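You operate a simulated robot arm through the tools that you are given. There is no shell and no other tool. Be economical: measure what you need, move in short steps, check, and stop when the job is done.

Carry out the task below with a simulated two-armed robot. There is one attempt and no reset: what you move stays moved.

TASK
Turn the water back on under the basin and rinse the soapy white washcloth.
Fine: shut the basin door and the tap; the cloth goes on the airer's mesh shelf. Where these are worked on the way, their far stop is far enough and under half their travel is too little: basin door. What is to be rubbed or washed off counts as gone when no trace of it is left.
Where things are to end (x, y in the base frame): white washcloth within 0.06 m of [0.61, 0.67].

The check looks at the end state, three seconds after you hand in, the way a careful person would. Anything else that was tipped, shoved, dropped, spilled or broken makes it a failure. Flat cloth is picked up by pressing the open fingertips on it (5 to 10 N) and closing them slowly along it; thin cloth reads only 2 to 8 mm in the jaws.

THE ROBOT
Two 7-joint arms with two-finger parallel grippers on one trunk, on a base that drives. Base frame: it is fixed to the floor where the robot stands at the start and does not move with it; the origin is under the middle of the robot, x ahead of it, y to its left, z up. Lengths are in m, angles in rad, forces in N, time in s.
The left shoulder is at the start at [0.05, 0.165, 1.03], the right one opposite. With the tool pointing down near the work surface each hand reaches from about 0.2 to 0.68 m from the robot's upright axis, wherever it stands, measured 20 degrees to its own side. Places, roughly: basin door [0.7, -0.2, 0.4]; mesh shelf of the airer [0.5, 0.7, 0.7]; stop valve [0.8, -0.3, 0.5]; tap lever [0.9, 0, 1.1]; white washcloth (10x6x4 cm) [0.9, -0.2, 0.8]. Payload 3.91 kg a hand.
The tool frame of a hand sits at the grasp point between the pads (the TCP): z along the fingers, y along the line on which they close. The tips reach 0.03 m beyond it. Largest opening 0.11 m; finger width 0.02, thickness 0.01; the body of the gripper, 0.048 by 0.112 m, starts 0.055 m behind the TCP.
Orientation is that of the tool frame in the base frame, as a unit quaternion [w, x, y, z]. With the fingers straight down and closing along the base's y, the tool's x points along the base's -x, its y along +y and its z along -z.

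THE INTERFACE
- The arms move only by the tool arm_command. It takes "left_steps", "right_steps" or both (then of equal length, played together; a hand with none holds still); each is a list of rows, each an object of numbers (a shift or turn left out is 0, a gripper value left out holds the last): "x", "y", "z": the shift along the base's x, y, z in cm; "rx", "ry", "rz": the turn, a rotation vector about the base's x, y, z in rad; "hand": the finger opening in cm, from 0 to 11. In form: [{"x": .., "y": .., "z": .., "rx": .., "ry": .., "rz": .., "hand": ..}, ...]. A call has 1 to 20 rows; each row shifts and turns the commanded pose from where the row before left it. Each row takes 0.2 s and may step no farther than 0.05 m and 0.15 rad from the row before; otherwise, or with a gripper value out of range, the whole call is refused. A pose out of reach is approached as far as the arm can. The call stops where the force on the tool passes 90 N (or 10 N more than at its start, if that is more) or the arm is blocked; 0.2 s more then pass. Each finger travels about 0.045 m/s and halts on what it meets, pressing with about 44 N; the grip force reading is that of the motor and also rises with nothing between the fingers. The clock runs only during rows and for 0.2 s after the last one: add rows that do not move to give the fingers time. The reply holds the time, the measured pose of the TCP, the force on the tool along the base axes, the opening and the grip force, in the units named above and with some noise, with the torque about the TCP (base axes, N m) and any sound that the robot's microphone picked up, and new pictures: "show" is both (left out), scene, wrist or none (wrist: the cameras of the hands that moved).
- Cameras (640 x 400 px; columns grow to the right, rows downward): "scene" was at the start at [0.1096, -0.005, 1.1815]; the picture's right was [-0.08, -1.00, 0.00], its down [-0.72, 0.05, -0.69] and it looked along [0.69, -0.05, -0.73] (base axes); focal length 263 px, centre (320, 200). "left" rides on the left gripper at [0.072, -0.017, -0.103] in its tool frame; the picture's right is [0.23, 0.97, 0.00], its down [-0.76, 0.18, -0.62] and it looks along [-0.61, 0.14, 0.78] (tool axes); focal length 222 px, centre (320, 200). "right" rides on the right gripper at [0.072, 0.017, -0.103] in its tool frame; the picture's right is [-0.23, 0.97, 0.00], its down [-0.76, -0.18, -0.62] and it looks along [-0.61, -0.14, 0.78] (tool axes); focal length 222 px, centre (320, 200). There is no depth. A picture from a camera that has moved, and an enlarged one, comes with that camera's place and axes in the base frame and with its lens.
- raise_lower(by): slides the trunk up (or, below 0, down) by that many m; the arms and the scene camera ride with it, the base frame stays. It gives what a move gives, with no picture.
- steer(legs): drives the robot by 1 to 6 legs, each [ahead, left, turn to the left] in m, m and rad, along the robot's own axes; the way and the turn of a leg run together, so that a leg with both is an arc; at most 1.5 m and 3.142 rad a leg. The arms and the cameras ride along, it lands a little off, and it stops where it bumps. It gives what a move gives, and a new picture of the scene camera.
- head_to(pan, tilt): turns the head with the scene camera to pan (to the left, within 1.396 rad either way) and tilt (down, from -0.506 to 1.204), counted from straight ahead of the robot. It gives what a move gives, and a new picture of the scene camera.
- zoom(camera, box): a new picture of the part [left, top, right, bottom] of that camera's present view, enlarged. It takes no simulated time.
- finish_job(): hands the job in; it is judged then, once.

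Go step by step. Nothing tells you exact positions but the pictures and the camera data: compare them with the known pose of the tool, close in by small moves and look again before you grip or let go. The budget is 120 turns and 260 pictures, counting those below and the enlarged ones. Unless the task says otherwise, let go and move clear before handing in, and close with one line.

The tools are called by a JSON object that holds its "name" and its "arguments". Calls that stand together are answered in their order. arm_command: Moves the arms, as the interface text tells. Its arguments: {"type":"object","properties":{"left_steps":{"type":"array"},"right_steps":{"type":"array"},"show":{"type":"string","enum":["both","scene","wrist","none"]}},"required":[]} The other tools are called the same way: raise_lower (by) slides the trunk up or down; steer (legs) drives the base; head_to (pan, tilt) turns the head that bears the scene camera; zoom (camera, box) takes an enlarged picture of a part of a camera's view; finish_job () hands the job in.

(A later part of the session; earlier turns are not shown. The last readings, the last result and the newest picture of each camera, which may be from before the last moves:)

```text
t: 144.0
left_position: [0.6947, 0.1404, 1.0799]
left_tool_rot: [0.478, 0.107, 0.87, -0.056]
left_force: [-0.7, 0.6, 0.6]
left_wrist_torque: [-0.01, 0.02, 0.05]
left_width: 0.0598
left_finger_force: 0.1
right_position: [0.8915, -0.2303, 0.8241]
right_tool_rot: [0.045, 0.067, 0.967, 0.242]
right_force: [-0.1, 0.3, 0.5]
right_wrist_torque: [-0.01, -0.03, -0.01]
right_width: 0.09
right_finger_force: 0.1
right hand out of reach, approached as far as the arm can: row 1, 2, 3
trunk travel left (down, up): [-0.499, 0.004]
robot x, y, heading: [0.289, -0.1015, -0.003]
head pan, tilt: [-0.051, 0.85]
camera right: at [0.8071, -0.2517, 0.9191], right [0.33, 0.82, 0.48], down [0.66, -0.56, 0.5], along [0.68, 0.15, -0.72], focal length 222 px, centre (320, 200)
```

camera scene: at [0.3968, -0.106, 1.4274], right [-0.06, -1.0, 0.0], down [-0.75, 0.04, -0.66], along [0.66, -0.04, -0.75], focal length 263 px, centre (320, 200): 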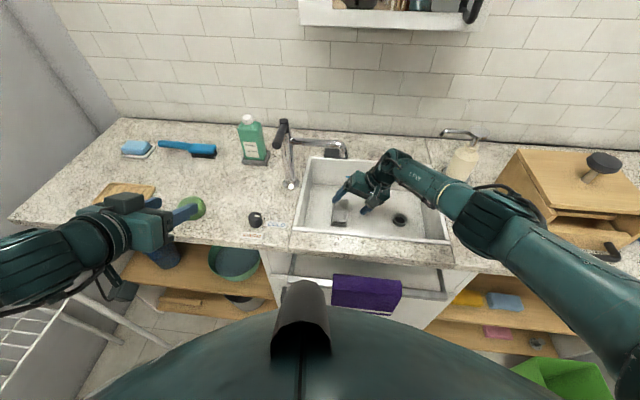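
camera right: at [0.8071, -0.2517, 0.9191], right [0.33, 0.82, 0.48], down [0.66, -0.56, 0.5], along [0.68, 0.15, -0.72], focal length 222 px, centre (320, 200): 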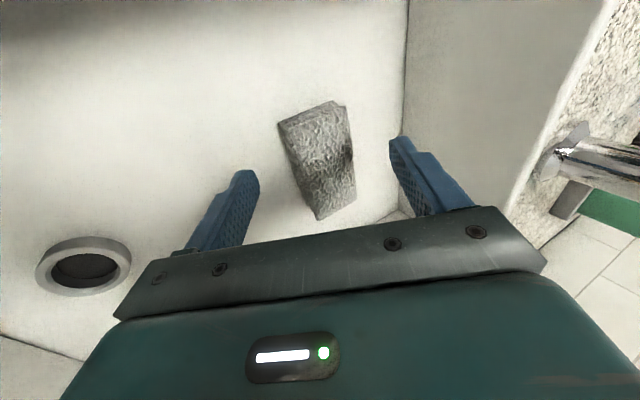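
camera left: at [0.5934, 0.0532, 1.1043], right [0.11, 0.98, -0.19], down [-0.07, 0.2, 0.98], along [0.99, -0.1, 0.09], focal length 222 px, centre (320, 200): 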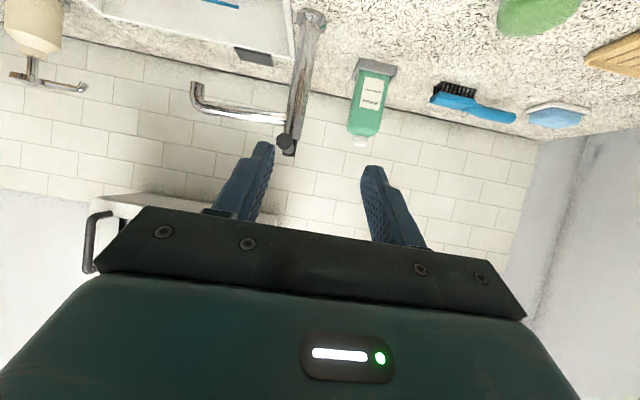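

The arm is at full stretch, so I'll use the base and trunk for the last bit: forward 2 cm, left 2.5 cm, then down 2.5 cm.

{"name": "steer", "arguments": {"legs": [[0.02, 0.025, 0]]}}

{"name": "raise_lower", "arguments": {"by": -0.025}}

{"name": "zoom", "arguments": {"camera": "right", "box": [0, 0, 640, 400]}}

```text
t: 144.8
left_position: [0.7161, 0.1666, 1.0804]
left_tool_rot: [0.477, 0.107, 0.87, -0.057]
left_force: [-0.1, 0.6, 0.7]
left_wrist_torque: [-0.05, 0.0, -0.01]
left_width: 0.0599
left_finger_force: 0.1
right_position: [0.9113, -0.2031, 0.8245]
right_tool_rot: [0.043, 0.067, 0.967, 0.242]
right_force: [0.4, -0.7, 0.0]
right_wrist_torque: [-0.02, 0.02, -0.01]
right_width: 0.0898
right_finger_force: 0.0
trunk travel left (down, up): [-0.499, 0.004]
robot x, y, heading: [0.3074, -0.0779, -0.007]
head pan, tilt: [-0.051, 0.85]
camera scene: at [0.4179, -0.0797, 1.4273], right [-0.06, -1.0, 0.0], down [-0.75, 0.04, -0.66], along [0.66, -0.04, -0.75], focal length 263 px, centre (320, 200)
```

scene: 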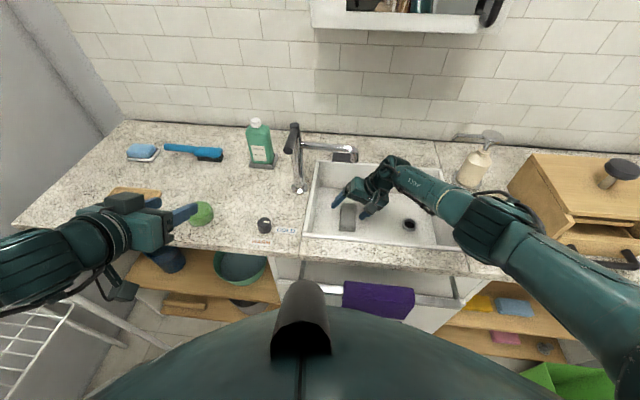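

```text
t: 145.5
left_position: [0.7153, 0.165, 1.057]
left_tool_rot: [0.478, 0.108, 0.87, -0.056]
left_force: [-0.3, 0.1, 0.8]
left_wrist_torque: [0.02, -0.01, 0.01]
left_width: 0.0601
left_finger_force: 0.1
right_position: [0.9118, -0.2046, 0.8]
right_tool_rot: [0.045, 0.067, 0.967, 0.243]
right_force: [0.2, -0.2, 0.6]
right_wrist_torque: [0.01, 0.0, -0.04]
right_width: 0.0898
right_finger_force: 0.1
trunk travel left (down, up): [-0.474, 0.029]
robot x, y, heading: [0.3032, -0.0746, -0.008]
head pan, tilt: [-0.051, 0.85]
```

```text
1.00 times, centred on (320, 200) of right
camera zoom: at [0.8271, -0.2268, 0.8942], right [0.33, 0.82, 0.48], down [0.66, -0.56, 0.5], along [0.68, 0.15, -0.72], focal length 222 px, centre (320, 200)
```

zoom: 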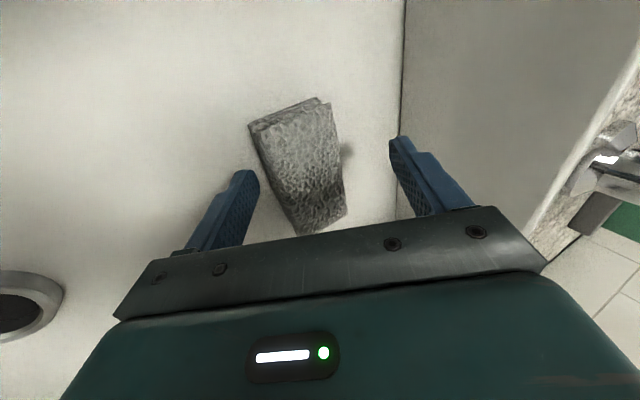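

The cloth is centred. I'll close partway, drop another centimetre and close fully.

{"name": "arm_command", "arguments": {"right_steps": [{"hand": 8}, {"hand": 7}, {"hand": 6.5}, {"hand": 6.5}], "show": "none"}}

{"name": "raise_lower", "arguments": {"by": -0.012}}

{"name": "arm_command", "arguments": {"right_steps": [{"hand": 5.5}, {"hand": 4.5}, {"hand": 3.5}, {"hand": 2.5}, {"hand": 1.5}, {"hand": 1}, {"hand": 1}], "show": "wrist"}}

```text
t: 146.5
left_position: [0.7156, 0.1653, 1.0554]
left_tool_rot: [0.478, 0.106, 0.87, -0.055]
left_force: [0.9, 0.2, -0.2]
left_wrist_torque: [0.03, 0.01, -0.03]
left_width: 0.0601
left_finger_force: 0.0
right_position: [0.912, -0.2052, 0.7984]
right_tool_rot: [0.044, 0.067, 0.967, 0.243]
right_force: [0.0, 0.0, 0.5]
right_wrist_torque: [-0.01, 0.0, 0.0]
right_width: 0.065
right_finger_force: 0.1
trunk travel left (down, up): [-0.474, 0.029]
robot x, y, heading: [0.3096, -0.0752, -0.01]
head pan, tilt: [-0.051, 0.85]
```

```text
t: 147.1
left_position: [0.7156, 0.1655, 1.0438]
left_tool_rot: [0.479, 0.106, 0.869, -0.055]
left_force: [0.5, 0.0, 0.5]
left_wrist_torque: [-0.03, -0.01, 0.01]
left_width: 0.0598
left_finger_force: 0.0
right_position: [0.9112, -0.2042, 0.7866]
right_tool_rot: [0.044, 0.066, 0.967, 0.243]
right_force: [-1.4, -1.0, 1.3]
right_wrist_torque: [-0.04, 0.06, 0.0]
right_width: 0.0651
right_finger_force: 0.0
trunk travel left (down, up): [-0.462, 0.041]
robot x, y, heading: [0.3105, -0.0739, -0.007]
head pan, tilt: [-0.051, 0.85]
```

```text
t: 148.7
left_position: [0.7143, 0.164, 1.0443]
left_tool_rot: [0.478, 0.107, 0.87, -0.056]
left_force: [0.0, 0.7, 0.2]
left_wrist_torque: [0.01, -0.02, -0.02]
left_width: 0.0599
left_finger_force: 0.1
right_position: [0.9113, -0.205, 0.7907]
right_tool_rot: [0.045, 0.068, 0.966, 0.244]
right_force: [1.3, -5.7, 16.0]
right_wrist_torque: [0.49, 0.11, 0.0]
right_width: 0.0506
right_finger_force: 40.3
trunk travel left (down, up): [-0.462, 0.041]
robot x, y, heading: [0.3122, -0.0785, -0.005]
head pan, tilt: [-0.051, 0.85]
camera right: at [0.8272, -0.2274, 0.8842], right [0.33, 0.81, 0.48], down [0.66, -0.56, 0.51], along [0.68, 0.15, -0.72], focal length 222 px, centre (320, 200)
```

right: 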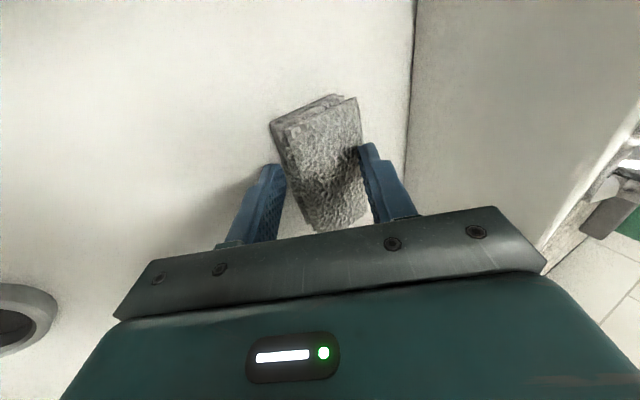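

The cloth is gripped at 5 cm with 40 N. I'll lift it a little and draw it out to the right from under the spout.

{"name": "arm_command", "arguments": {"right_steps": [{"z": 1.5}, {"z": 1.5}, {"z": 2, "y": -1}, {"z": 2, "y": -2}, {"z": 2.5, "y": -2.5}, {"z": 2.5, "y": -2.5, "x": -1}, {"z": 3, "y": -2, "x": -2}, {"z": 3, "x": -3}, {"z": 3, "x": -3}]}}

```text
t: 150.7
left_position: [0.7145, 0.1639, 1.0434]
left_tool_rot: [0.479, 0.107, 0.87, -0.057]
left_force: [0.1, -0.1, 0.0]
left_wrist_torque: [0.02, -0.03, -0.01]
left_width: 0.0599
left_finger_force: 0.0
right_position: [0.8218, -0.3053, 0.9976]
right_tool_rot: [0.044, 0.066, 0.967, 0.242]
right_force: [0.5, -0.2, -0.2]
right_wrist_torque: [-0.03, -0.02, -0.01]
right_width: 0.0101
right_finger_force: 0.0
trunk travel left (down, up): [-0.462, 0.041]
robot x, y, heading: [0.3123, -0.0758, -0.006]
head pan, tilt: [-0.051, 0.85]
camera scene: at [0.4164, -0.0809, 1.3904], right [-0.06, -1.0, 0.0], down [-0.75, 0.04, -0.66], along [0.66, -0.04, -0.75], focal length 263 px, centre (320, 200)
camera right: at [0.7368, -0.3281, 1.0925], right [0.33, 0.82, 0.47], down [0.66, -0.56, 0.5], along [0.68, 0.15, -0.72], focal length 222 px, centre (320, 200)
```

scene: 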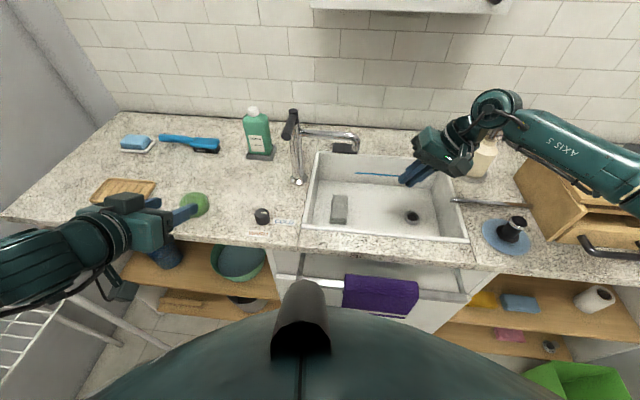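
right: 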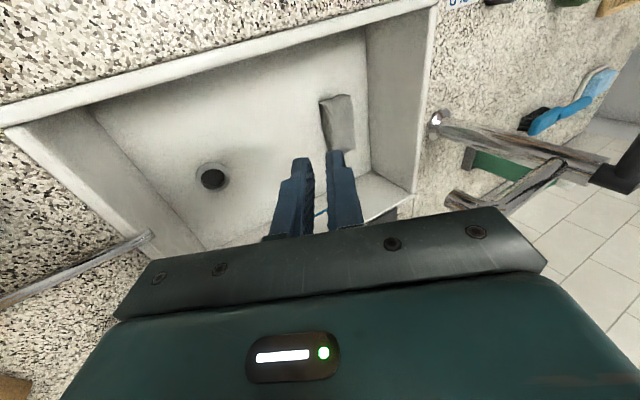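

The cloth slipped out: the tilted pads gripped badly, and it's still in its old place. I'll use the closed fingers to push it 10 cm to the right, out from under the spout, so I can grasp it straight from above.

{"name": "arm_command", "arguments": {"right_steps": [{"x": 1.1, "y": 3.6, "z": -2, "hand": 0}, {"x": 1.1, "y": 3.6, "z": -2, "hand": 0}, {"x": 1.1, "y": 3.6, "z": -2}, {"x": 1, "y": 3.7, "z": -2}, {"x": 0.5, "z": -3}, {"x": 0.5, "y": 0.5, "z": -3}, {}]}}

```text
t: 152.3
left_position: [0.7154, 0.1652, 1.0445]
left_tool_rot: [0.478, 0.106, 0.87, -0.056]
left_force: [-0.7, 0.0, 0.1]
left_wrist_torque: [0.01, 0.0, -0.01]
left_width: 0.0601
left_finger_force: 0.0
right_position: [0.8752, -0.1549, 0.8576]
right_tool_rot: [0.044, 0.067, 0.967, 0.241]
right_force: [0.4, 0.0, -0.2]
right_wrist_torque: [0.0, -0.03, 0.01]
right_width: 0.0003
right_finger_force: 37.1
trunk travel left (down, up): [-0.462, 0.041]
robot x, y, heading: [0.3097, -0.0756, -0.007]
head pan, tilt: [-0.051, 0.85]
camera scene: at [0.4168, -0.081, 1.3904], right [-0.06, -1.0, 0.0], down [-0.75, 0.04, -0.66], along [0.66, -0.04, -0.75], focal length 263 px, centre (320, 200)
camera right: at [0.791, -0.1769, 0.9522], right [0.33, 0.82, 0.48], down [0.66, -0.56, 0.5], along [0.68, 0.15, -0.72], focal length 222 px, centre (320, 200)
```

scene: 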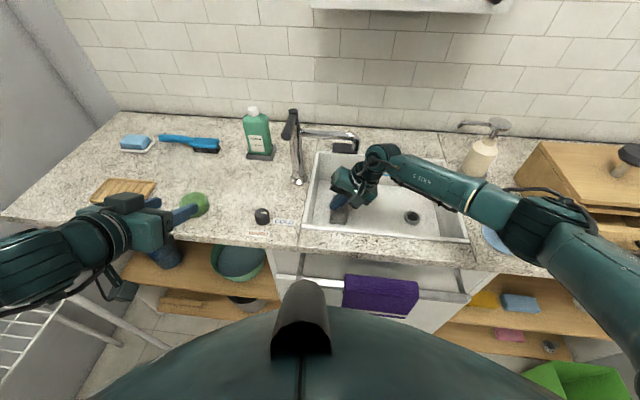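
right: 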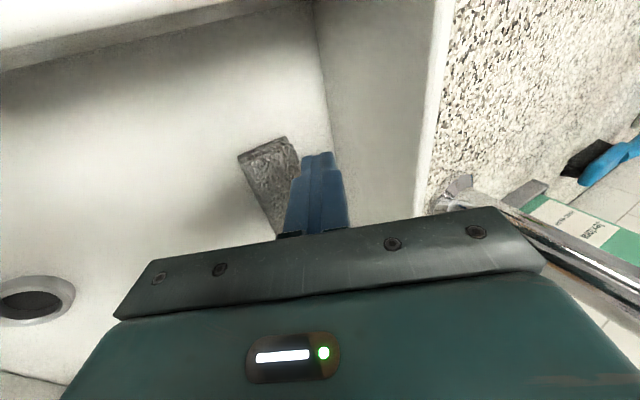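

The fingers are just left of the cloth. I'll go down to the basin floor level and push right.

{"name": "arm_command", "arguments": {"right_steps": [{"x": 0.8, "y": 0.4, "z": -2.3}, {"x": 0.8, "y": 0.3, "z": -2.3}, {"z": -1.8}, {}, {"y": -2.5}, {"y": -2.5}, {"y": -2.5}, {"y": -2.5}, {"y": -2}, {}]}}

```text
t: 154.5
left_position: [0.7135, 0.1671, 1.0441]
left_tool_rot: [0.48, 0.106, 0.869, -0.057]
left_force: [-0.7, -0.4, 0.6]
left_wrist_torque: [-0.02, 0.03, -0.04]
left_width: 0.0601
left_finger_force: 0.0
right_position: [0.8929, -0.2619, 0.8021]
right_tool_rot: [0.05, 0.065, 0.965, 0.248]
right_force: [0.0, 13.4, 40.4]
right_wrist_torque: [0.67, -0.02, 0.04]
right_width: 0.0001
right_finger_force: 38.0
trunk travel left (down, up): [-0.462, 0.041]
robot x, y, heading: [0.3104, -0.079, -0.004]
head pan, tilt: [-0.051, 0.85]
camera scene: at [0.4126, -0.0783, 1.3909], right [-0.06, -1.0, 0.0], down [-0.75, 0.04, -0.66], along [0.66, -0.04, -0.75], focal length 263 px, centre (320, 200)
camera right: at [0.808, -0.2848, 0.8963], right [0.32, 0.81, 0.49], down [0.65, -0.56, 0.51], along [0.69, 0.16, -0.71], focal length 222 px, centre (320, 200)
```

scene: 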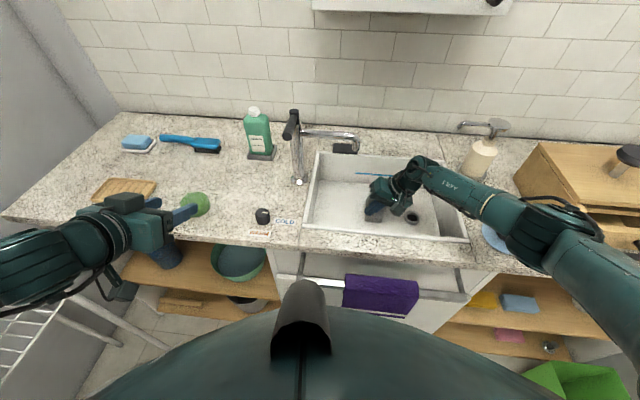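
right: 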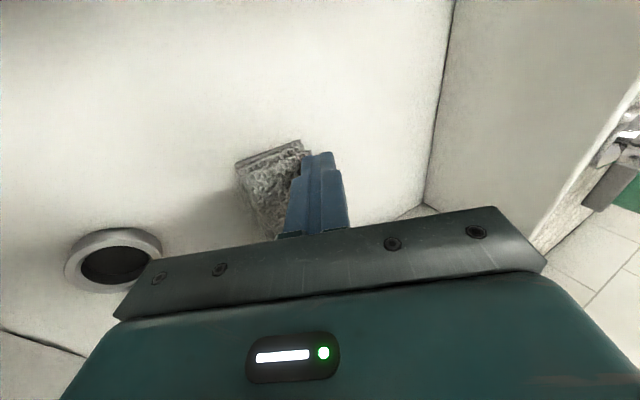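

The cloth slid along nicely. I'll lift off, straighten the hand to vertical with open fingers, and look.

{"name": "arm_command", "arguments": {"right_steps": [{"z": 2, "y": 0.5}, {"z": 3}, {"z": 3, "hand": 9}, {"z": 2, "y": -2, "rx": -0.12, "hand": 9}, {"y": -1.5, "rx": -0.12, "hand": 9}, {"rx": -0.12, "hand": 9}, {"rx": -0.1, "hand": 9}, {}]}}

```text
t: 156.3
left_position: [0.7157, 0.165, 1.0441]
left_tool_rot: [0.478, 0.107, 0.87, -0.056]
left_force: [-0.2, -0.1, 0.5]
left_wrist_torque: [0.01, 0.02, 0.02]
left_width: 0.06
left_finger_force: 0.0
right_position: [0.8903, -0.2973, 0.8949]
right_tool_rot: [0.058, 0.055, 0.997, 0.015]
right_force: [0.8, 0.1, 0.5]
right_wrist_torque: [-0.01, 0.0, -0.01]
right_width: 0.0901
right_finger_force: 0.0
trunk travel left (down, up): [-0.462, 0.041]
robot x, y, heading: [0.3095, -0.0786, -0.007]
head pan, tilt: [-0.051, 0.85]
camera scene: at [0.4169, -0.0809, 1.3904], right [-0.06, -1.0, 0.0], down [-0.75, 0.04, -0.66], along [0.66, -0.04, -0.75], focal length 263 px, centre (320, 200)
camera right: at [0.8069, -0.2752, 0.9894], right [0.33, 0.94, 0.06], down [0.66, -0.28, 0.7], along [0.68, -0.19, -0.71], focal length 222 px, centre (320, 200)
```

scene: 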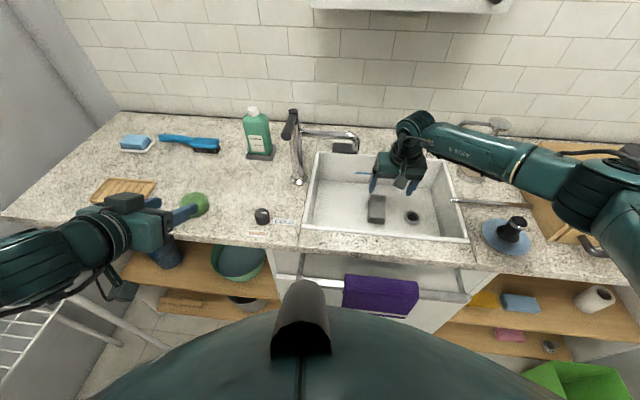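
right: 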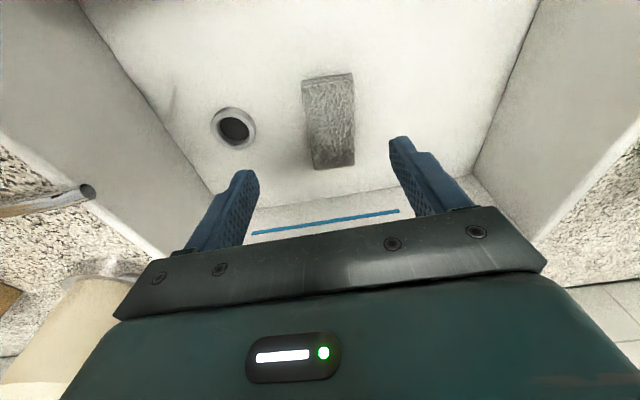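

The cloth is aligned and clear of the spout, at (0.916, -0.287). I'll descend around it.

{"name": "arm_command", "arguments": {"right_steps": [{"x": 1.2, "y": 0.5, "z": -3}, {"x": 1.2, "y": 0.5, "z": -3}, {"z": -2.5}, {"z": -1}, {"z": -0.6}, {}], "show": "wrist"}}

```text
t: 157.7
left_position: [0.7162, 0.1656, 1.0433]
left_tool_rot: [0.478, 0.106, 0.87, -0.055]
left_force: [0.6, -0.1, -0.7]
left_wrist_torque: [-0.01, 0.0, 0.0]
left_width: 0.0599
left_finger_force: 0.1
right_position: [0.9135, -0.2871, 0.7929]
right_tool_rot: [0.058, 0.056, 0.997, 0.015]
right_force: [1.0, 0.7, 0.0]
right_wrist_torque: [0.03, -0.02, 0.01]
right_width: 0.0901
right_finger_force: 0.0
trunk travel left (down, up): [-0.462, 0.041]
robot x, y, heading: [0.3081, -0.0815, -0.01]
head pan, tilt: [-0.051, 0.85]
camera right: at [0.8299, -0.265, 0.8869], right [0.33, 0.94, 0.06], down [0.66, -0.28, 0.7], along [0.68, -0.19, -0.71], focal length 222 px, centre (320, 200)
```

right: 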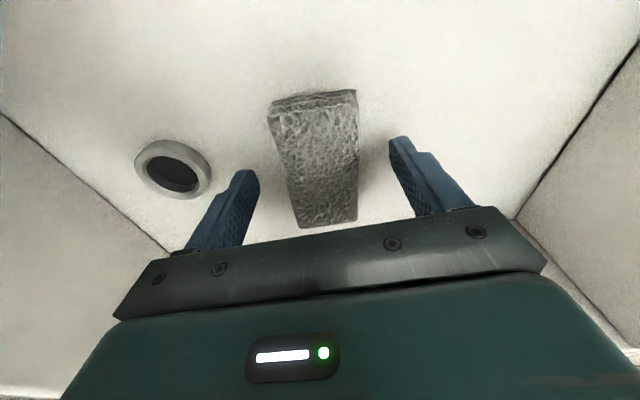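

The cloth is well between the fingers. I'll go down a little further until light contact, then close.

{"name": "arm_command", "arguments": {"right_steps": [{"z": -0.6}, {"z": -0.5}, {"z": -0.4}, {"hand": 7.5}, {"hand": 6}, {"hand": 5}, {"hand": 4}, {"hand": 3}, {"hand": 2}, {"hand": 1}, {"hand": 1}], "show": "wrist"}}

```text
t: 160.1
left_position: [0.715, 0.1659, 1.044]
left_tool_rot: [0.479, 0.106, 0.87, -0.056]
left_force: [-0.2, -0.2, -0.8]
left_wrist_torque: [0.01, -0.01, -0.02]
left_width: 0.06
left_finger_force: 0.1
right_position: [0.9141, -0.287, 0.7784]
right_tool_rot: [0.059, 0.055, 0.997, 0.017]
right_force: [-0.9, -0.1, 1.9]
right_wrist_torque: [-0.05, 0.05, -0.07]
right_width: 0.0558
right_finger_force: 43.7
trunk travel left (down, up): [-0.462, 0.041]
robot x, y, heading: [0.312, -0.0774, -0.008]
head pan, tilt: [-0.051, 0.85]
camera right: at [0.8298, -0.2647, 0.8724], right [0.33, 0.94, 0.06], down [0.66, -0.28, 0.7], along [0.68, -0.19, -0.71], focal length 222 px, centre (320, 200)
```

right: 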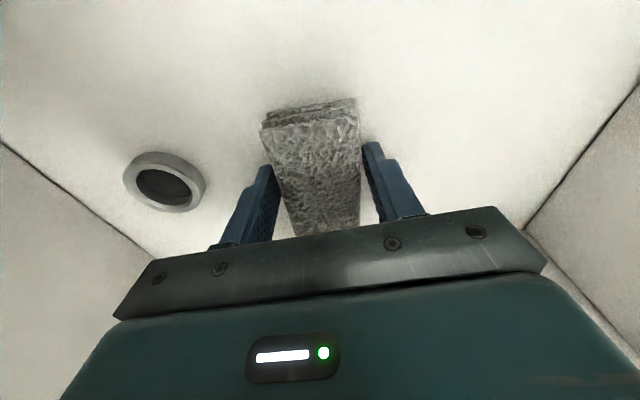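

It's gripped squarely now (5.6 cm, 44 N). I'll lift slowly and check.

{"name": "arm_command", "arguments": {"right_steps": [{"z": 1}, {"z": 1}, {"z": 1.5}, {"z": 1.5}, {"z": 2}, {"z": 2, "y": -1}, {}]}}

```text
t: 161.7
left_position: [0.7168, 0.1642, 1.0436]
left_tool_rot: [0.478, 0.106, 0.87, -0.056]
left_force: [0.1, -0.8, 0.1]
left_wrist_torque: [0.0, 0.0, 0.02]
left_width: 0.0599
left_finger_force: 0.2
right_position: [0.9141, -0.2978, 0.8666]
right_tool_rot: [0.058, 0.055, 0.997, 0.016]
right_force: [0.0, -0.1, -0.6]
right_wrist_torque: [-0.01, -0.02, 0.01]
right_width: 0.0096
right_finger_force: 0.0
trunk travel left (down, up): [-0.462, 0.041]
robot x, y, heading: [0.3083, -0.0777, -0.006]
head pan, tilt: [-0.051, 0.85]
camera scene: at [0.4171, -0.0806, 1.3904], right [-0.06, -1.0, 0.0], down [-0.75, 0.04, -0.66], along [0.66, -0.04, -0.75], focal length 263 px, centre (320, 200)
camera right: at [0.8306, -0.2754, 0.9618], right [0.33, 0.94, 0.06], down [0.66, -0.28, 0.7], along [0.68, -0.19, -0.71], focal length 222 px, centre (320, 200)
```

scene: 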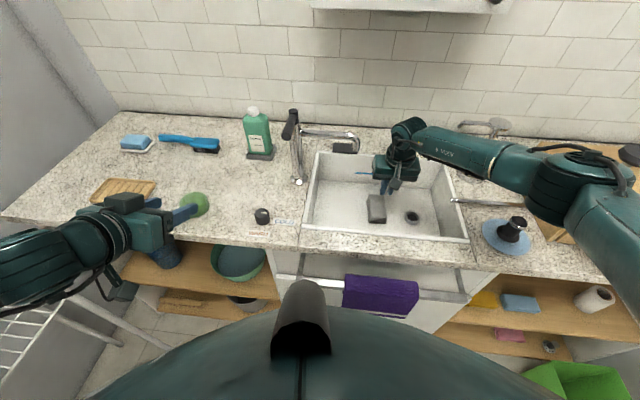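
right: 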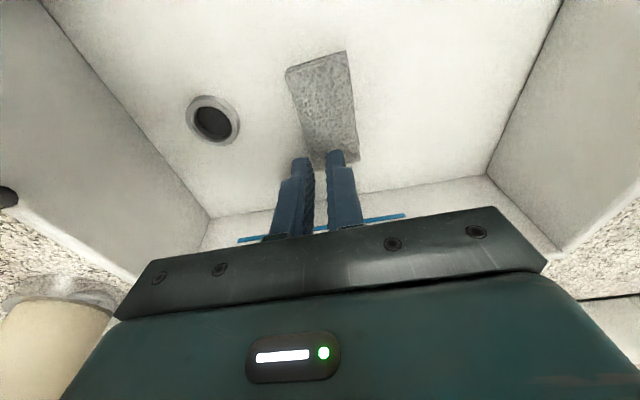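

It slipped again, without any pull-back force. I'll zoom in on the cloth to understand its shape and whether any soap remains.

{"name": "zoom", "arguments": {"camera": "right", "box": [240, 30, 400, 180]}}

{"name": "zoom", "arguments": {"camera": "scene", "box": [340, 170, 440, 240]}}

```text
2.67 times, centred on (320, 105) of right
camera zoom: at [0.8306, -0.2754, 0.9618], right [0.33, 0.94, 0.06], down [0.66, -0.28, 0.7], along [0.68, -0.19, -0.71], focal length 592 px, centre (320, 453)
```

zoom: 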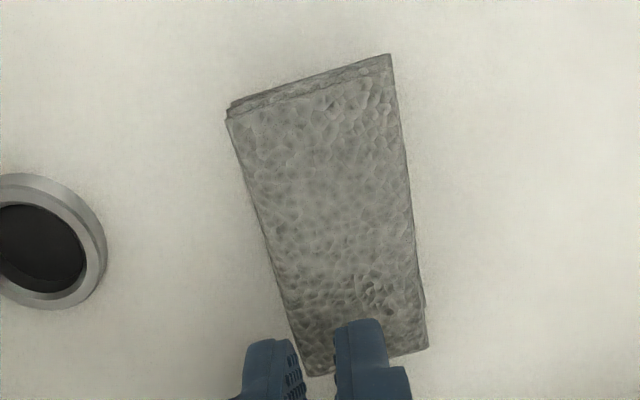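

```text
5.71 times, centred on (390, 205) of scene
camera zoom: at [0.4171, -0.0806, 1.3904], right [-0.06, -1.0, 0.0], down [-0.75, 0.04, -0.66], along [0.66, -0.04, -0.75], focal length 1505 px, centre (-80, 171)
```

zoom: 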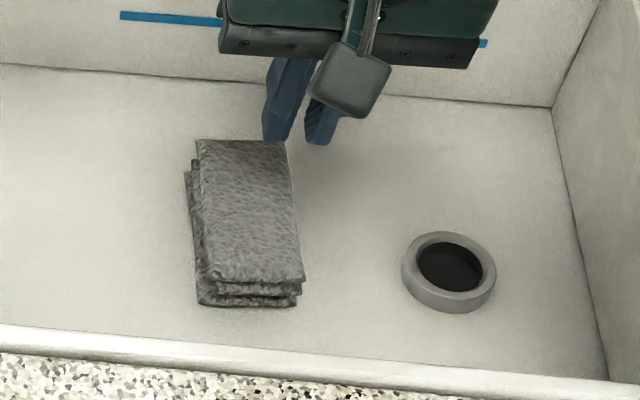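

It's a folded stack with clean faces, so a side squeeze isn't the way. I'll follow the given cloth method: press open fingertips on top and close slowly along it.

{"name": "arm_command", "arguments": {"right_steps": [{"hand": 4.5, "y": 1}, {"hand": 4.5}, {"hand": 4.5}, {"z": -2}, {"z": -1.5}, {"z": -0.5}, {"z": -0.5}, {}], "show": "none"}}

{"name": "arm_command", "arguments": {"right_steps": [{"z": -0.4}, {}], "show": "wrist"}}

```text
t: 163.5
left_position: [0.7153, 0.1658, 1.0435]
left_tool_rot: [0.477, 0.106, 0.871, -0.055]
left_force: [0.1, 0.1, 0.4]
left_wrist_torque: [0.0, 0.04, -0.03]
left_width: 0.0599
left_finger_force: 0.1
right_position: [0.9149, -0.2877, 0.8224]
right_tool_rot: [0.059, 0.054, 0.997, 0.015]
right_force: [0.0, 0.1, -1.4]
right_wrist_torque: [0.0, 0.01, 0.01]
right_width: 0.045
right_finger_force: 0.2
trunk travel left (down, up): [-0.462, 0.041]
robot x, y, heading: [0.3099, -0.0797, -0.005]
head pan, tilt: [-0.051, 0.85]
```

```text
t: 164.1
left_position: [0.7165, 0.1651, 1.0438]
left_tool_rot: [0.478, 0.106, 0.87, -0.056]
left_force: [0.4, -1.0, -0.6]
left_wrist_torque: [0.03, 0.0, 0.01]
left_width: 0.0603
left_finger_force: 0.0
right_position: [0.9158, -0.2876, 0.8187]
right_tool_rot: [0.058, 0.055, 0.997, 0.016]
right_force: [-1.7, 0.6, 0.4]
right_wrist_torque: [0.01, -0.03, 0.02]
right_width: 0.0451
right_finger_force: 0.1
trunk travel left (down, up): [-0.462, 0.041]
robot x, y, heading: [0.3109, -0.0775, -0.005]
head pan, tilt: [-0.051, 0.85]
camera right: at [0.8306, -0.2654, 0.9134], right [0.33, 0.94, 0.06], down [0.66, -0.28, 0.7], along [0.68, -0.19, -0.71], focal length 222 px, centre (320, 200)
```

right: 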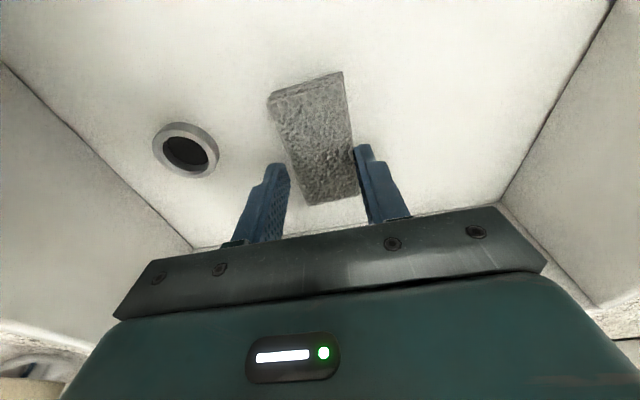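

No contact yet. I'll continue down in small steps, shifting 1 cm forward to the cloth's centre.

{"name": "arm_command", "arguments": {"right_steps": [{"x": 1, "z": -0.3}, {"z": -0.4}, {"z": -0.4}, {}], "show": "none"}}

{"name": "arm_command", "arguments": {"right_steps": [{"z": -0.4}, {"z": -0.4}, {}], "show": "none"}}

```text
t: 165.1
left_position: [0.7158, 0.1651, 1.0432]
left_tool_rot: [0.478, 0.107, 0.87, -0.056]
left_force: [-0.8, 0.0, 0.3]
left_wrist_torque: [-0.03, 0.02, -0.01]
left_width: 0.0601
left_finger_force: 0.1
right_position: [0.9249, -0.2893, 0.8076]
right_tool_rot: [0.059, 0.055, 0.997, 0.016]
right_force: [1.0, 0.8, -0.3]
right_wrist_torque: [-0.01, 0.02, 0.01]
right_width: 0.0449
right_finger_force: 0.2
trunk travel left (down, up): [-0.462, 0.041]
robot x, y, heading: [0.311, -0.0781, -0.005]
head pan, tilt: [-0.051, 0.85]
```

```text
t: 165.9
left_position: [0.7121, 0.1657, 1.0457]
left_tool_rot: [0.48, 0.105, 0.869, -0.055]
left_force: [0.1, 0.2, 0.7]
left_wrist_torque: [-0.01, 0.0, -0.01]
left_width: 0.0599
left_finger_force: 0.0
right_position: [0.9246, -0.2879, 0.8061]
right_tool_rot: [0.064, 0.055, 0.996, 0.015]
right_force: [-4.1, -3.0, 36.2]
right_wrist_torque: [-0.91, 0.46, -0.08]
right_width: 0.0462
right_finger_force: 1.6
trunk travel left (down, up): [-0.462, 0.041]
robot x, y, heading: [0.3084, -0.0784, -0.008]
head pan, tilt: [-0.051, 0.85]
```

Contact is at TCP z = 0.807, so the top is at about 0.777. I'll ease to about 8 N and close slowly along the cloth.

{"name": "arm_command", "arguments": {"right_steps": [{"z": 0.5}, {"hand": 4.2}, {"hand": 3.9}, {"hand": 3.6}, {"hand": 3.3}, {"hand": 3.0}, {"hand": 2.7}, {"hand": 2.4}, {"hand": 2.1}, {"hand": 1.8}, {"hand": 1.5}, {"hand": 1.2}, {"hand": 0.9}, {"hand": 0.6}, {"hand": 0.3}, {"hand": 0}, {"hand": 0}, {"hand": 0}], "show": "wrist"}}

```text
t: 169.7
left_position: [0.7146, 0.1658, 1.0445]
left_tool_rot: [0.478, 0.106, 0.87, -0.056]
left_force: [0.4, -0.4, 0.7]
left_wrist_torque: [0.02, 0.0, 0.03]
left_width: 0.0599
left_finger_force: 0.0
right_position: [0.9238, -0.2866, 0.8058]
right_tool_rot: [0.059, 0.054, 0.997, 0.017]
right_force: [0.5, -2.7, 12.9]
right_wrist_torque: [-0.1, 0.07, 0.03]
right_width: 0.0
right_finger_force: 37.5
trunk travel left (down, up): [-0.462, 0.041]
robot x, y, heading: [0.3114, -0.0775, -0.004]
head pan, tilt: [-0.051, 0.85]
camera right: at [0.8394, -0.2643, 0.9003], right [0.33, 0.94, 0.06], down [0.66, -0.28, 0.7], along [0.68, -0.19, -0.71], focal length 222 px, centre (320, 200)
```

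right: 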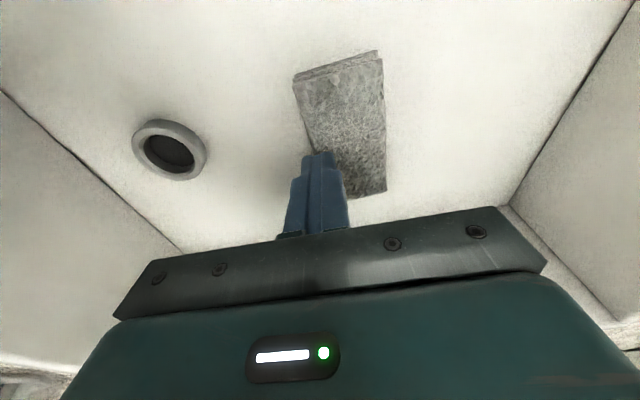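

Nothing was caught in the fingers; the cloth acts as a 3 cm thick pad and just slid to about (0.92, -0.262). I'll grip it again from the sides at full depth, well centred, and lift very slowly.

{"name": "arm_command", "arguments": {"right_steps": [{"z": 2}, {"z": 2, "hand": 9}, {"hand": 9, "y": 1.2}, {"hand": 9, "y": 1.3}, {"hand": 9}, {"hand": 9}, {"hand": 9}], "show": "wrist"}}

```text
t: 171.3
left_position: [0.7157, 0.1647, 1.0437]
left_tool_rot: [0.478, 0.105, 0.87, -0.055]
left_force: [0.4, -0.3, -0.5]
left_wrist_torque: [0.02, 0.0, -0.01]
left_width: 0.0602
left_finger_force: 0.1
right_position: [0.9235, -0.2644, 0.8423]
right_tool_rot: [0.058, 0.056, 0.997, 0.016]
right_force: [-0.2, 1.3, -0.6]
right_wrist_torque: [0.0, 0.0, -0.02]
right_width: 0.09
right_finger_force: 0.1
trunk travel left (down, up): [-0.462, 0.041]
robot x, y, heading: [0.3072, -0.0718, -0.008]
head pan, tilt: [-0.051, 0.85]
camera right: at [0.8393, -0.2407, 0.9384], right [0.33, 0.94, 0.06], down [0.66, -0.28, 0.7], along [0.68, -0.19, -0.71], focal length 222 px, centre (320, 200)
```

right: 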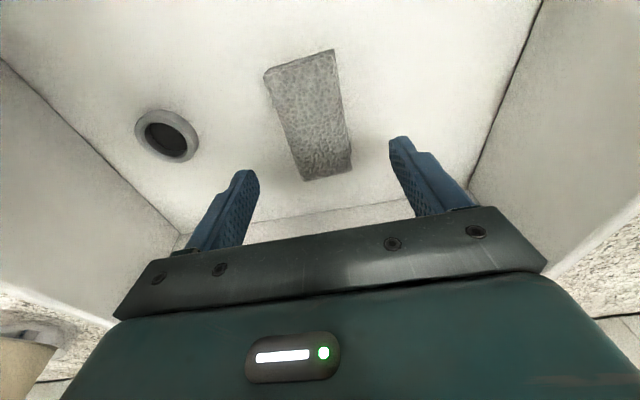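

The cloth centre is at (0.92, -0.261), aligned with the fingers. I'll descend fully, squeeze, hold, and lift a few millimetres at a time.

{"name": "arm_command", "arguments": {"right_steps": [{"x": -0.6, "y": 0.3, "z": -2}, {"z": -2}, {"z": -1.5}, {"z": -0.7}, {"z": -0.3}, {"hand": 7}, {"hand": 5}, {"hand": 3}, {"hand": 2}, {"hand": 2}, {"hand": 2}, {"hand": 2}, {"z": 0.3}, {"z": 0.3}, {"z": 0.3}, {"z": 0.3}, {"z": 0.3}, {}], "show": "wrist"}}

```text
t: 175.1
left_position: [0.7166, 0.1645, 1.0437]
left_tool_rot: [0.478, 0.107, 0.87, -0.056]
left_force: [0.4, -0.5, 0.0]
left_wrist_torque: [-0.04, 0.0, 0.03]
left_width: 0.0598
left_finger_force: 0.1
right_position: [0.9186, -0.2604, 0.7942]
right_tool_rot: [0.058, 0.055, 0.997, 0.016]
right_force: [-0.3, 0.5, -0.5]
right_wrist_torque: [0.0, 0.01, -0.05]
right_width: 0.0541
right_finger_force: 43.6
trunk travel left (down, up): [-0.462, 0.041]
robot x, y, heading: [0.3092, -0.0799, -0.009]
head pan, tilt: [-0.051, 0.85]
camera right: at [0.8345, -0.2377, 0.8889], right [0.33, 0.94, 0.06], down [0.66, -0.28, 0.7], along [0.68, -0.19, -0.71], focal length 222 px, centre (320, 200)
```

right: 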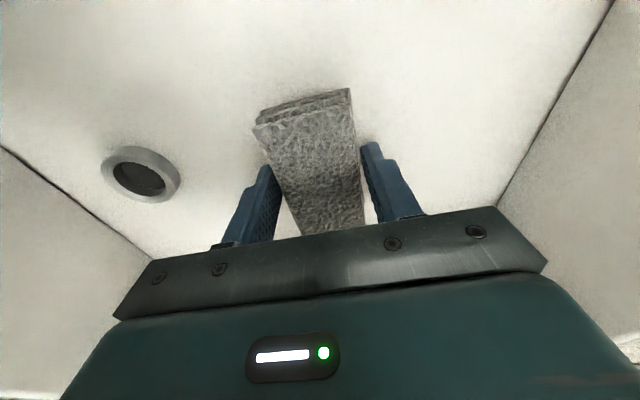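

The cloth appears to be moving with the hand this time (same size in view, still 5.4 cm wide). I'll continue slowly upward.

{"name": "arm_command", "arguments": {"right_steps": [{"z": 0.4}, {"z": 0.4}, {"z": 0.4}, {"z": 0.4}, {"z": 0.4}, {"z": 0.4}, {"z": 0.4}, {"z": 0.4}, {}], "show": "wrist"}}

```text
t: 177.1
left_position: [0.7158, 0.1647, 1.0431]
left_tool_rot: [0.479, 0.106, 0.87, -0.056]
left_force: [-0.6, -0.5, 0.0]
left_wrist_torque: [-0.02, 0.01, 0.01]
left_width: 0.0598
left_finger_force: 0.0
right_position: [0.9188, -0.2586, 0.8258]
right_tool_rot: [0.059, 0.055, 0.997, 0.017]
right_force: [0.1, -0.2, 0.3]
right_wrist_torque: [0.0, 0.0, 0.01]
right_width: 0.0541
right_finger_force: 44.0
trunk travel left (down, up): [-0.462, 0.041]
robot x, y, heading: [0.3071, -0.0756, -0.006]
head pan, tilt: [-0.051, 0.85]
camera right: at [0.8346, -0.2373, 0.9214], right [0.33, 0.94, 0.06], down [0.66, -0.28, 0.7], along [0.68, -0.19, -0.71], focal length 222 px, centre (320, 200)
```

right: 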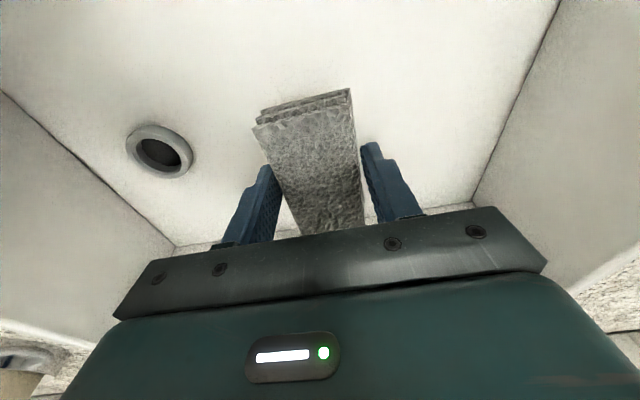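

It holds with slow motion. I'll move it right, away from the spout, while rising gently.

{"name": "arm_command", "arguments": {"right_steps": [{"y": -0.5}, {"y": -0.5}, {"y": -0.5, "z": 0.2}, {"y": -0.5, "z": 0.3}, {"y": -0.5, "z": 0.4}, {"y": -0.5, "z": 0.4}, {"y": -0.5, "z": 0.5}, {"y": -0.4, "z": 0.5}, {"y": -0.3, "z": 0.5}, {"z": 0.6, "x": -0.2}, {"z": 0.6, "x": -0.4}, {"z": 0.6, "x": -0.5}, {"z": 0.6, "x": -0.6}, {"z": 0.6, "x": -0.6}, {"z": 0.6, "x": -0.6}, {"z": 0.6, "x": -0.6}, {"z": 0.6, "x": -0.6}, {"z": 0.6, "x": -0.4}, {"z": 0.4, "x": -0.2}, {}], "show": "both"}}

```text
t: 181.3
left_position: [0.7156, 0.1649, 1.0431]
left_tool_rot: [0.478, 0.107, 0.87, -0.057]
left_force: [-0.4, 0.5, 1.5]
left_wrist_torque: [0.0, 0.02, 0.0]
left_width: 0.0601
left_finger_force: 0.0
right_position: [0.8715, -0.3006, 0.9121]
right_tool_rot: [0.059, 0.056, 0.997, 0.015]
right_force: [-0.1, 0.0, 0.1]
right_wrist_torque: [0.03, 0.01, -0.01]
right_width: 0.0539
right_finger_force: 44.2
trunk travel left (down, up): [-0.462, 0.041]
robot x, y, heading: [0.3084, -0.0767, -0.007]
head pan, tilt: [-0.051, 0.85]
camera scene: at [0.417, -0.0808, 1.3904], right [-0.06, -1.0, 0.0], down [-0.75, 0.04, -0.66], along [0.66, -0.04, -0.75], focal length 263 px, centre (320, 200)
camera right: at [0.7864, -0.2784, 1.007], right [0.33, 0.94, 0.06], down [0.66, -0.28, 0.7], along [0.68, -0.19, -0.71], focal length 222 px, centre (320, 200)
```

scene: 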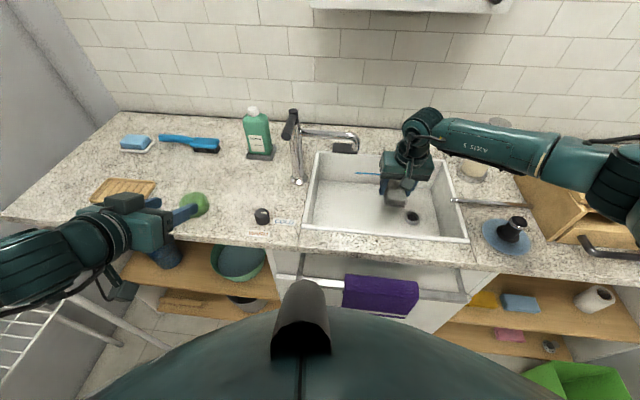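
right: 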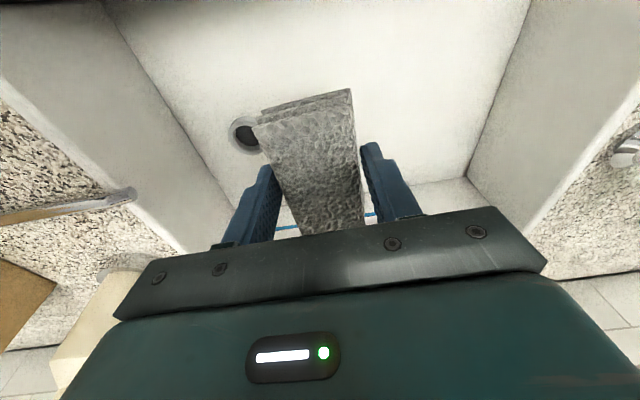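

It's out and clear of the rim, still firmly held. I'll lift at a moderate speed while still over the basin to test the hold, and tuck the left arm in.

{"name": "arm_command", "arguments": {"right_steps": [{"z": 0.5}, {"z": 0.8}, {"z": 1}, {"z": 1.2}, {"z": 1.2}, {"z": 1.2}, {"z": 1.2}, {"z": 1}, {"z": 0.5}, {}], "left_steps": [{"x": -2, "z": 1}, {"x": -3, "z": 2}, {"x": -3, "z": 2}, {"x": -3, "z": 1}, {"x": -3}, {"x": -3}, {"x": -3}, {"x": -2}, {}, {}], "show": "both"}}

```text
t: 183.5
left_position: [0.7126, 0.191, 1.0587]
left_tool_rot: [0.478, 0.107, 0.87, -0.056]
left_force: [0.2, -0.1, 0.1]
left_wrist_torque: [0.01, 0.01, 0.02]
left_width: 0.0602
left_finger_force: 0.1
left hand out of reach, approached as far as the arm can: row 1, 2, 3, 4, 5, 6, 7, 8
right_position: [0.8708, -0.3039, 0.9989]
right_tool_rot: [0.059, 0.056, 0.997, 0.016]
right_force: [-0.3, 0.2, -0.4]
right_wrist_torque: [-0.02, 0.01, -0.01]
right_width: 0.0543
right_finger_force: 43.9
trunk travel left (down, up): [-0.462, 0.041]
robot x, y, heading: [0.3102, -0.0772, -0.006]
head pan, tilt: [-0.051, 0.85]
camera scene: at [0.417, -0.0808, 1.3904], right [-0.06, -1.0, 0.0], down [-0.75, 0.04, -0.66], along [0.66, -0.04, -0.75], focal length 263 px, centre (320, 200)
camera right: at [0.7873, -0.28, 1.0938], right [0.33, 0.94, 0.06], down [0.66, -0.28, 0.7], along [0.68, -0.19, -0.71], focal length 222 px, centre (320, 200)
camera left: at [0.5866, 0.206, 1.0518], right [0.11, 0.98, -0.19], down [-0.07, 0.2, 0.98], along [0.99, -0.1, 0.09], focal length 222 px, centre (320, 200)
```

scene: 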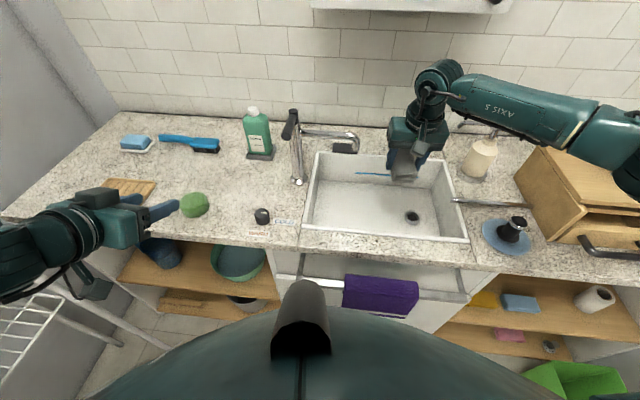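
right: 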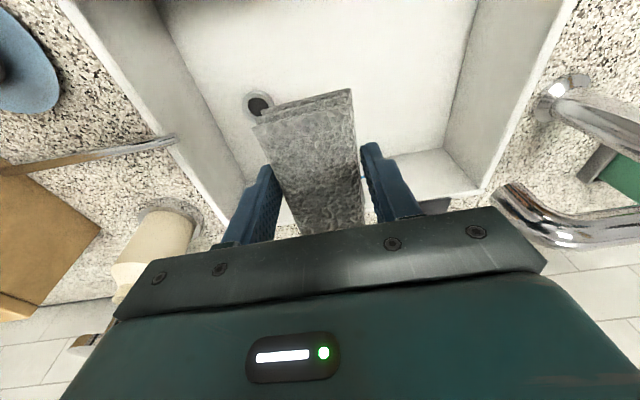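
left: 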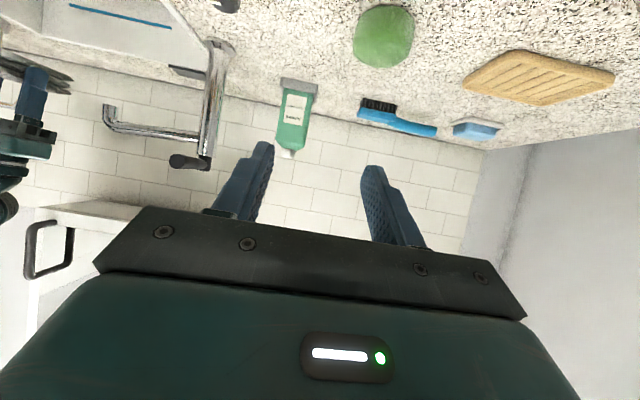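

The cloth holds well at that speed and the basin is free of suds. I'll bring the right hand back toward the body and fold the left arm in.

{"name": "arm_command", "arguments": {"right_steps": [{"x": -0.6, "z": 0.3}, {"x": -1, "z": 0.4}, {"x": -1.4, "z": 0.4}, {"x": -1.5, "z": 0.4}, {"x": -1.5}, {"x": -1.5}, {"x": -1.5}, {"x": -1.5}, {"x": -1.5}, {"x": -1.5}, {"x": -1.5}, {"x": -1.5}, {"x": -1.5}, {"x": -1.5}, {"x": -1.5}, {"x": -1.2}, {"x": -0.6}, {}], "left_steps": [{"ry": 0.14, "z": 1}, {"ry": 0.14, "z": 1}, {"ry": 0.14, "z": 1}, {"ry": 0.14, "z": 1}, {"ry": 0.14}, {"ry": 0.14}, {"ry": 0.12}, {"x": -2}, {"x": -2}, {"x": -2}, {"x": -2}, {"x": -2}, {"x": -2}, {"x": -2}, {}, {}, {}, {}], "show": "both"}}

```text
t: 187.3
left_position: [0.575, 0.193, 1.0991]
left_tool_rot: [0.023, 0.069, 0.992, -0.099]
left_force: [0.3, 0.2, -0.8]
left_wrist_torque: [0.01, 0.02, -0.01]
left_width: 0.0599
left_finger_force: 0.1
right_position: [0.6434, -0.3014, 1.0131]
right_tool_rot: [0.058, 0.055, 0.997, 0.016]
right_force: [0.4, 0.1, -0.7]
right_wrist_torque: [0.02, 0.01, 0.0]
right_width: 0.0539
right_finger_force: 44.2
trunk travel left (down, up): [-0.462, 0.041]
robot x, y, heading: [0.3119, -0.0742, -0.005]
head pan, tilt: [-0.051, 0.85]
camera scene: at [0.417, -0.0808, 1.3904], right [-0.06, -1.0, 0.0], down [-0.75, 0.04, -0.66], along [0.66, -0.04, -0.75], focal length 263 px, centre (320, 200)
camera right: at [0.5594, -0.2791, 1.1086], right [0.33, 0.94, 0.06], down [0.66, -0.28, 0.7], along [0.68, -0.19, -0.71], focal length 222 px, centre (320, 200)
camera left: at [0.497, 0.2081, 1.1985], right [-0.09, 0.98, -0.2], down [0.76, 0.2, 0.62], along [0.64, -0.1, -0.76], focal length 222 px, centre (320, 200)
```

scene: 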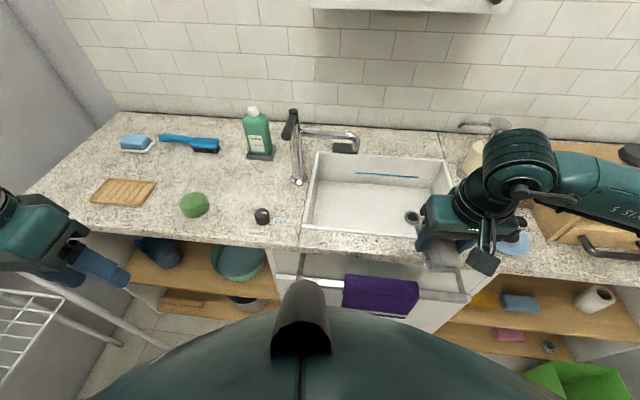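
right: 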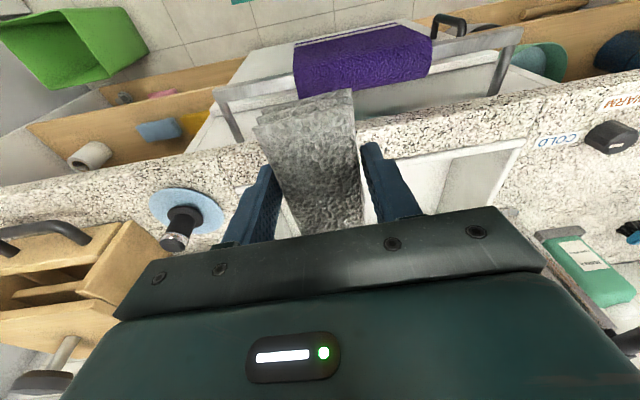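
left: 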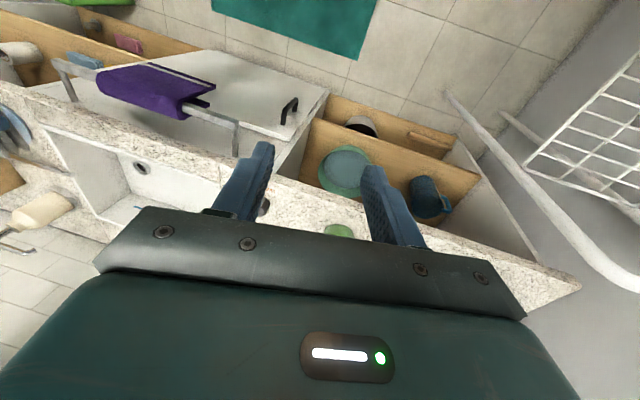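

All clear. I'll back away from the counter and look at the airer.

{"name": "steer", "arguments": {"legs": [[-0.1, 0, 0], [-0.12, 0, 0]]}}

{"name": "head_to", "arguments": {"pan": 0.9, "tilt": 0.75}}

```text
t: 189.3
left_position: [0.3496, 0.1941, 1.0991]
left_tool_rot: [0.022, 0.068, 0.993, -0.098]
left_force: [-0.7, -0.5, 0.4]
left_wrist_torque: [0.01, 0.0, -0.01]
left_width: 0.06
left_finger_force: 0.0
right_position: [0.4205, -0.2999, 1.0136]
right_tool_rot: [0.059, 0.056, 0.997, 0.015]
right_force: [-1.0, -0.2, -0.7]
right_wrist_torque: [0.01, 0.0, 0.01]
right_width: 0.0538
right_finger_force: 44.2
trunk travel left (down, up): [-0.462, 0.041]
robot x, y, heading: [0.0865, -0.0763, -0.007]
head pan, tilt: [-0.051, 0.85]
camera scene: at [0.1925, -0.0797, 1.3905], right [-0.06, -1.0, 0.0], down [-0.75, 0.04, -0.66], along [0.66, -0.04, -0.75], focal length 263 px, centre (320, 200)
```

scene: 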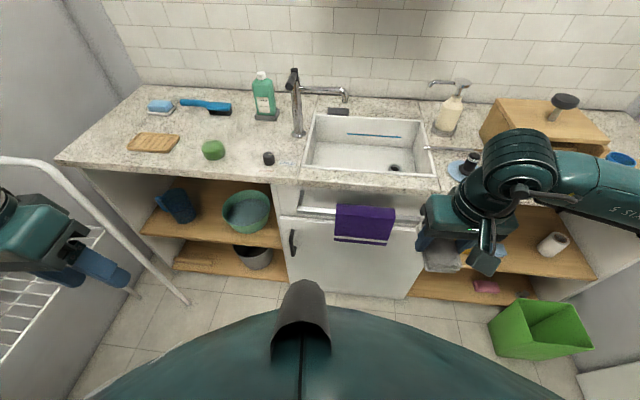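

```text
t: 190.6
left_position: [0.351, 0.1951, 1.0987]
left_tool_rot: [0.023, 0.069, 0.992, -0.099]
left_force: [0.0, 0.7, -0.2]
left_wrist_torque: [0.0, 0.0, -0.01]
left_width: 0.0599
left_finger_force: 0.0
right_position: [0.4204, -0.3001, 1.0132]
right_tool_rot: [0.059, 0.055, 0.997, 0.016]
right_force: [0.5, 0.6, -0.6]
right_wrist_torque: [0.05, 0.01, -0.01]
right_width: 0.054
right_finger_force: 44.0
trunk travel left (down, up): [-0.462, 0.041]
robot x, y, heading: [0.084, -0.076, -0.004]
head pan, tilt: [0.901, 0.75]
camera scene: at [0.1675, -0.0107, 1.3984], right [0.78, -0.63, 0.0], down [-0.43, -0.53, -0.73], along [0.46, 0.57, -0.68], focal length 263 px, centre (320, 200)
```

scene: 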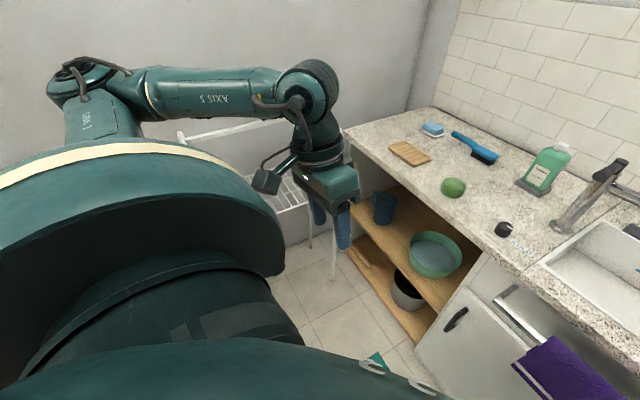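

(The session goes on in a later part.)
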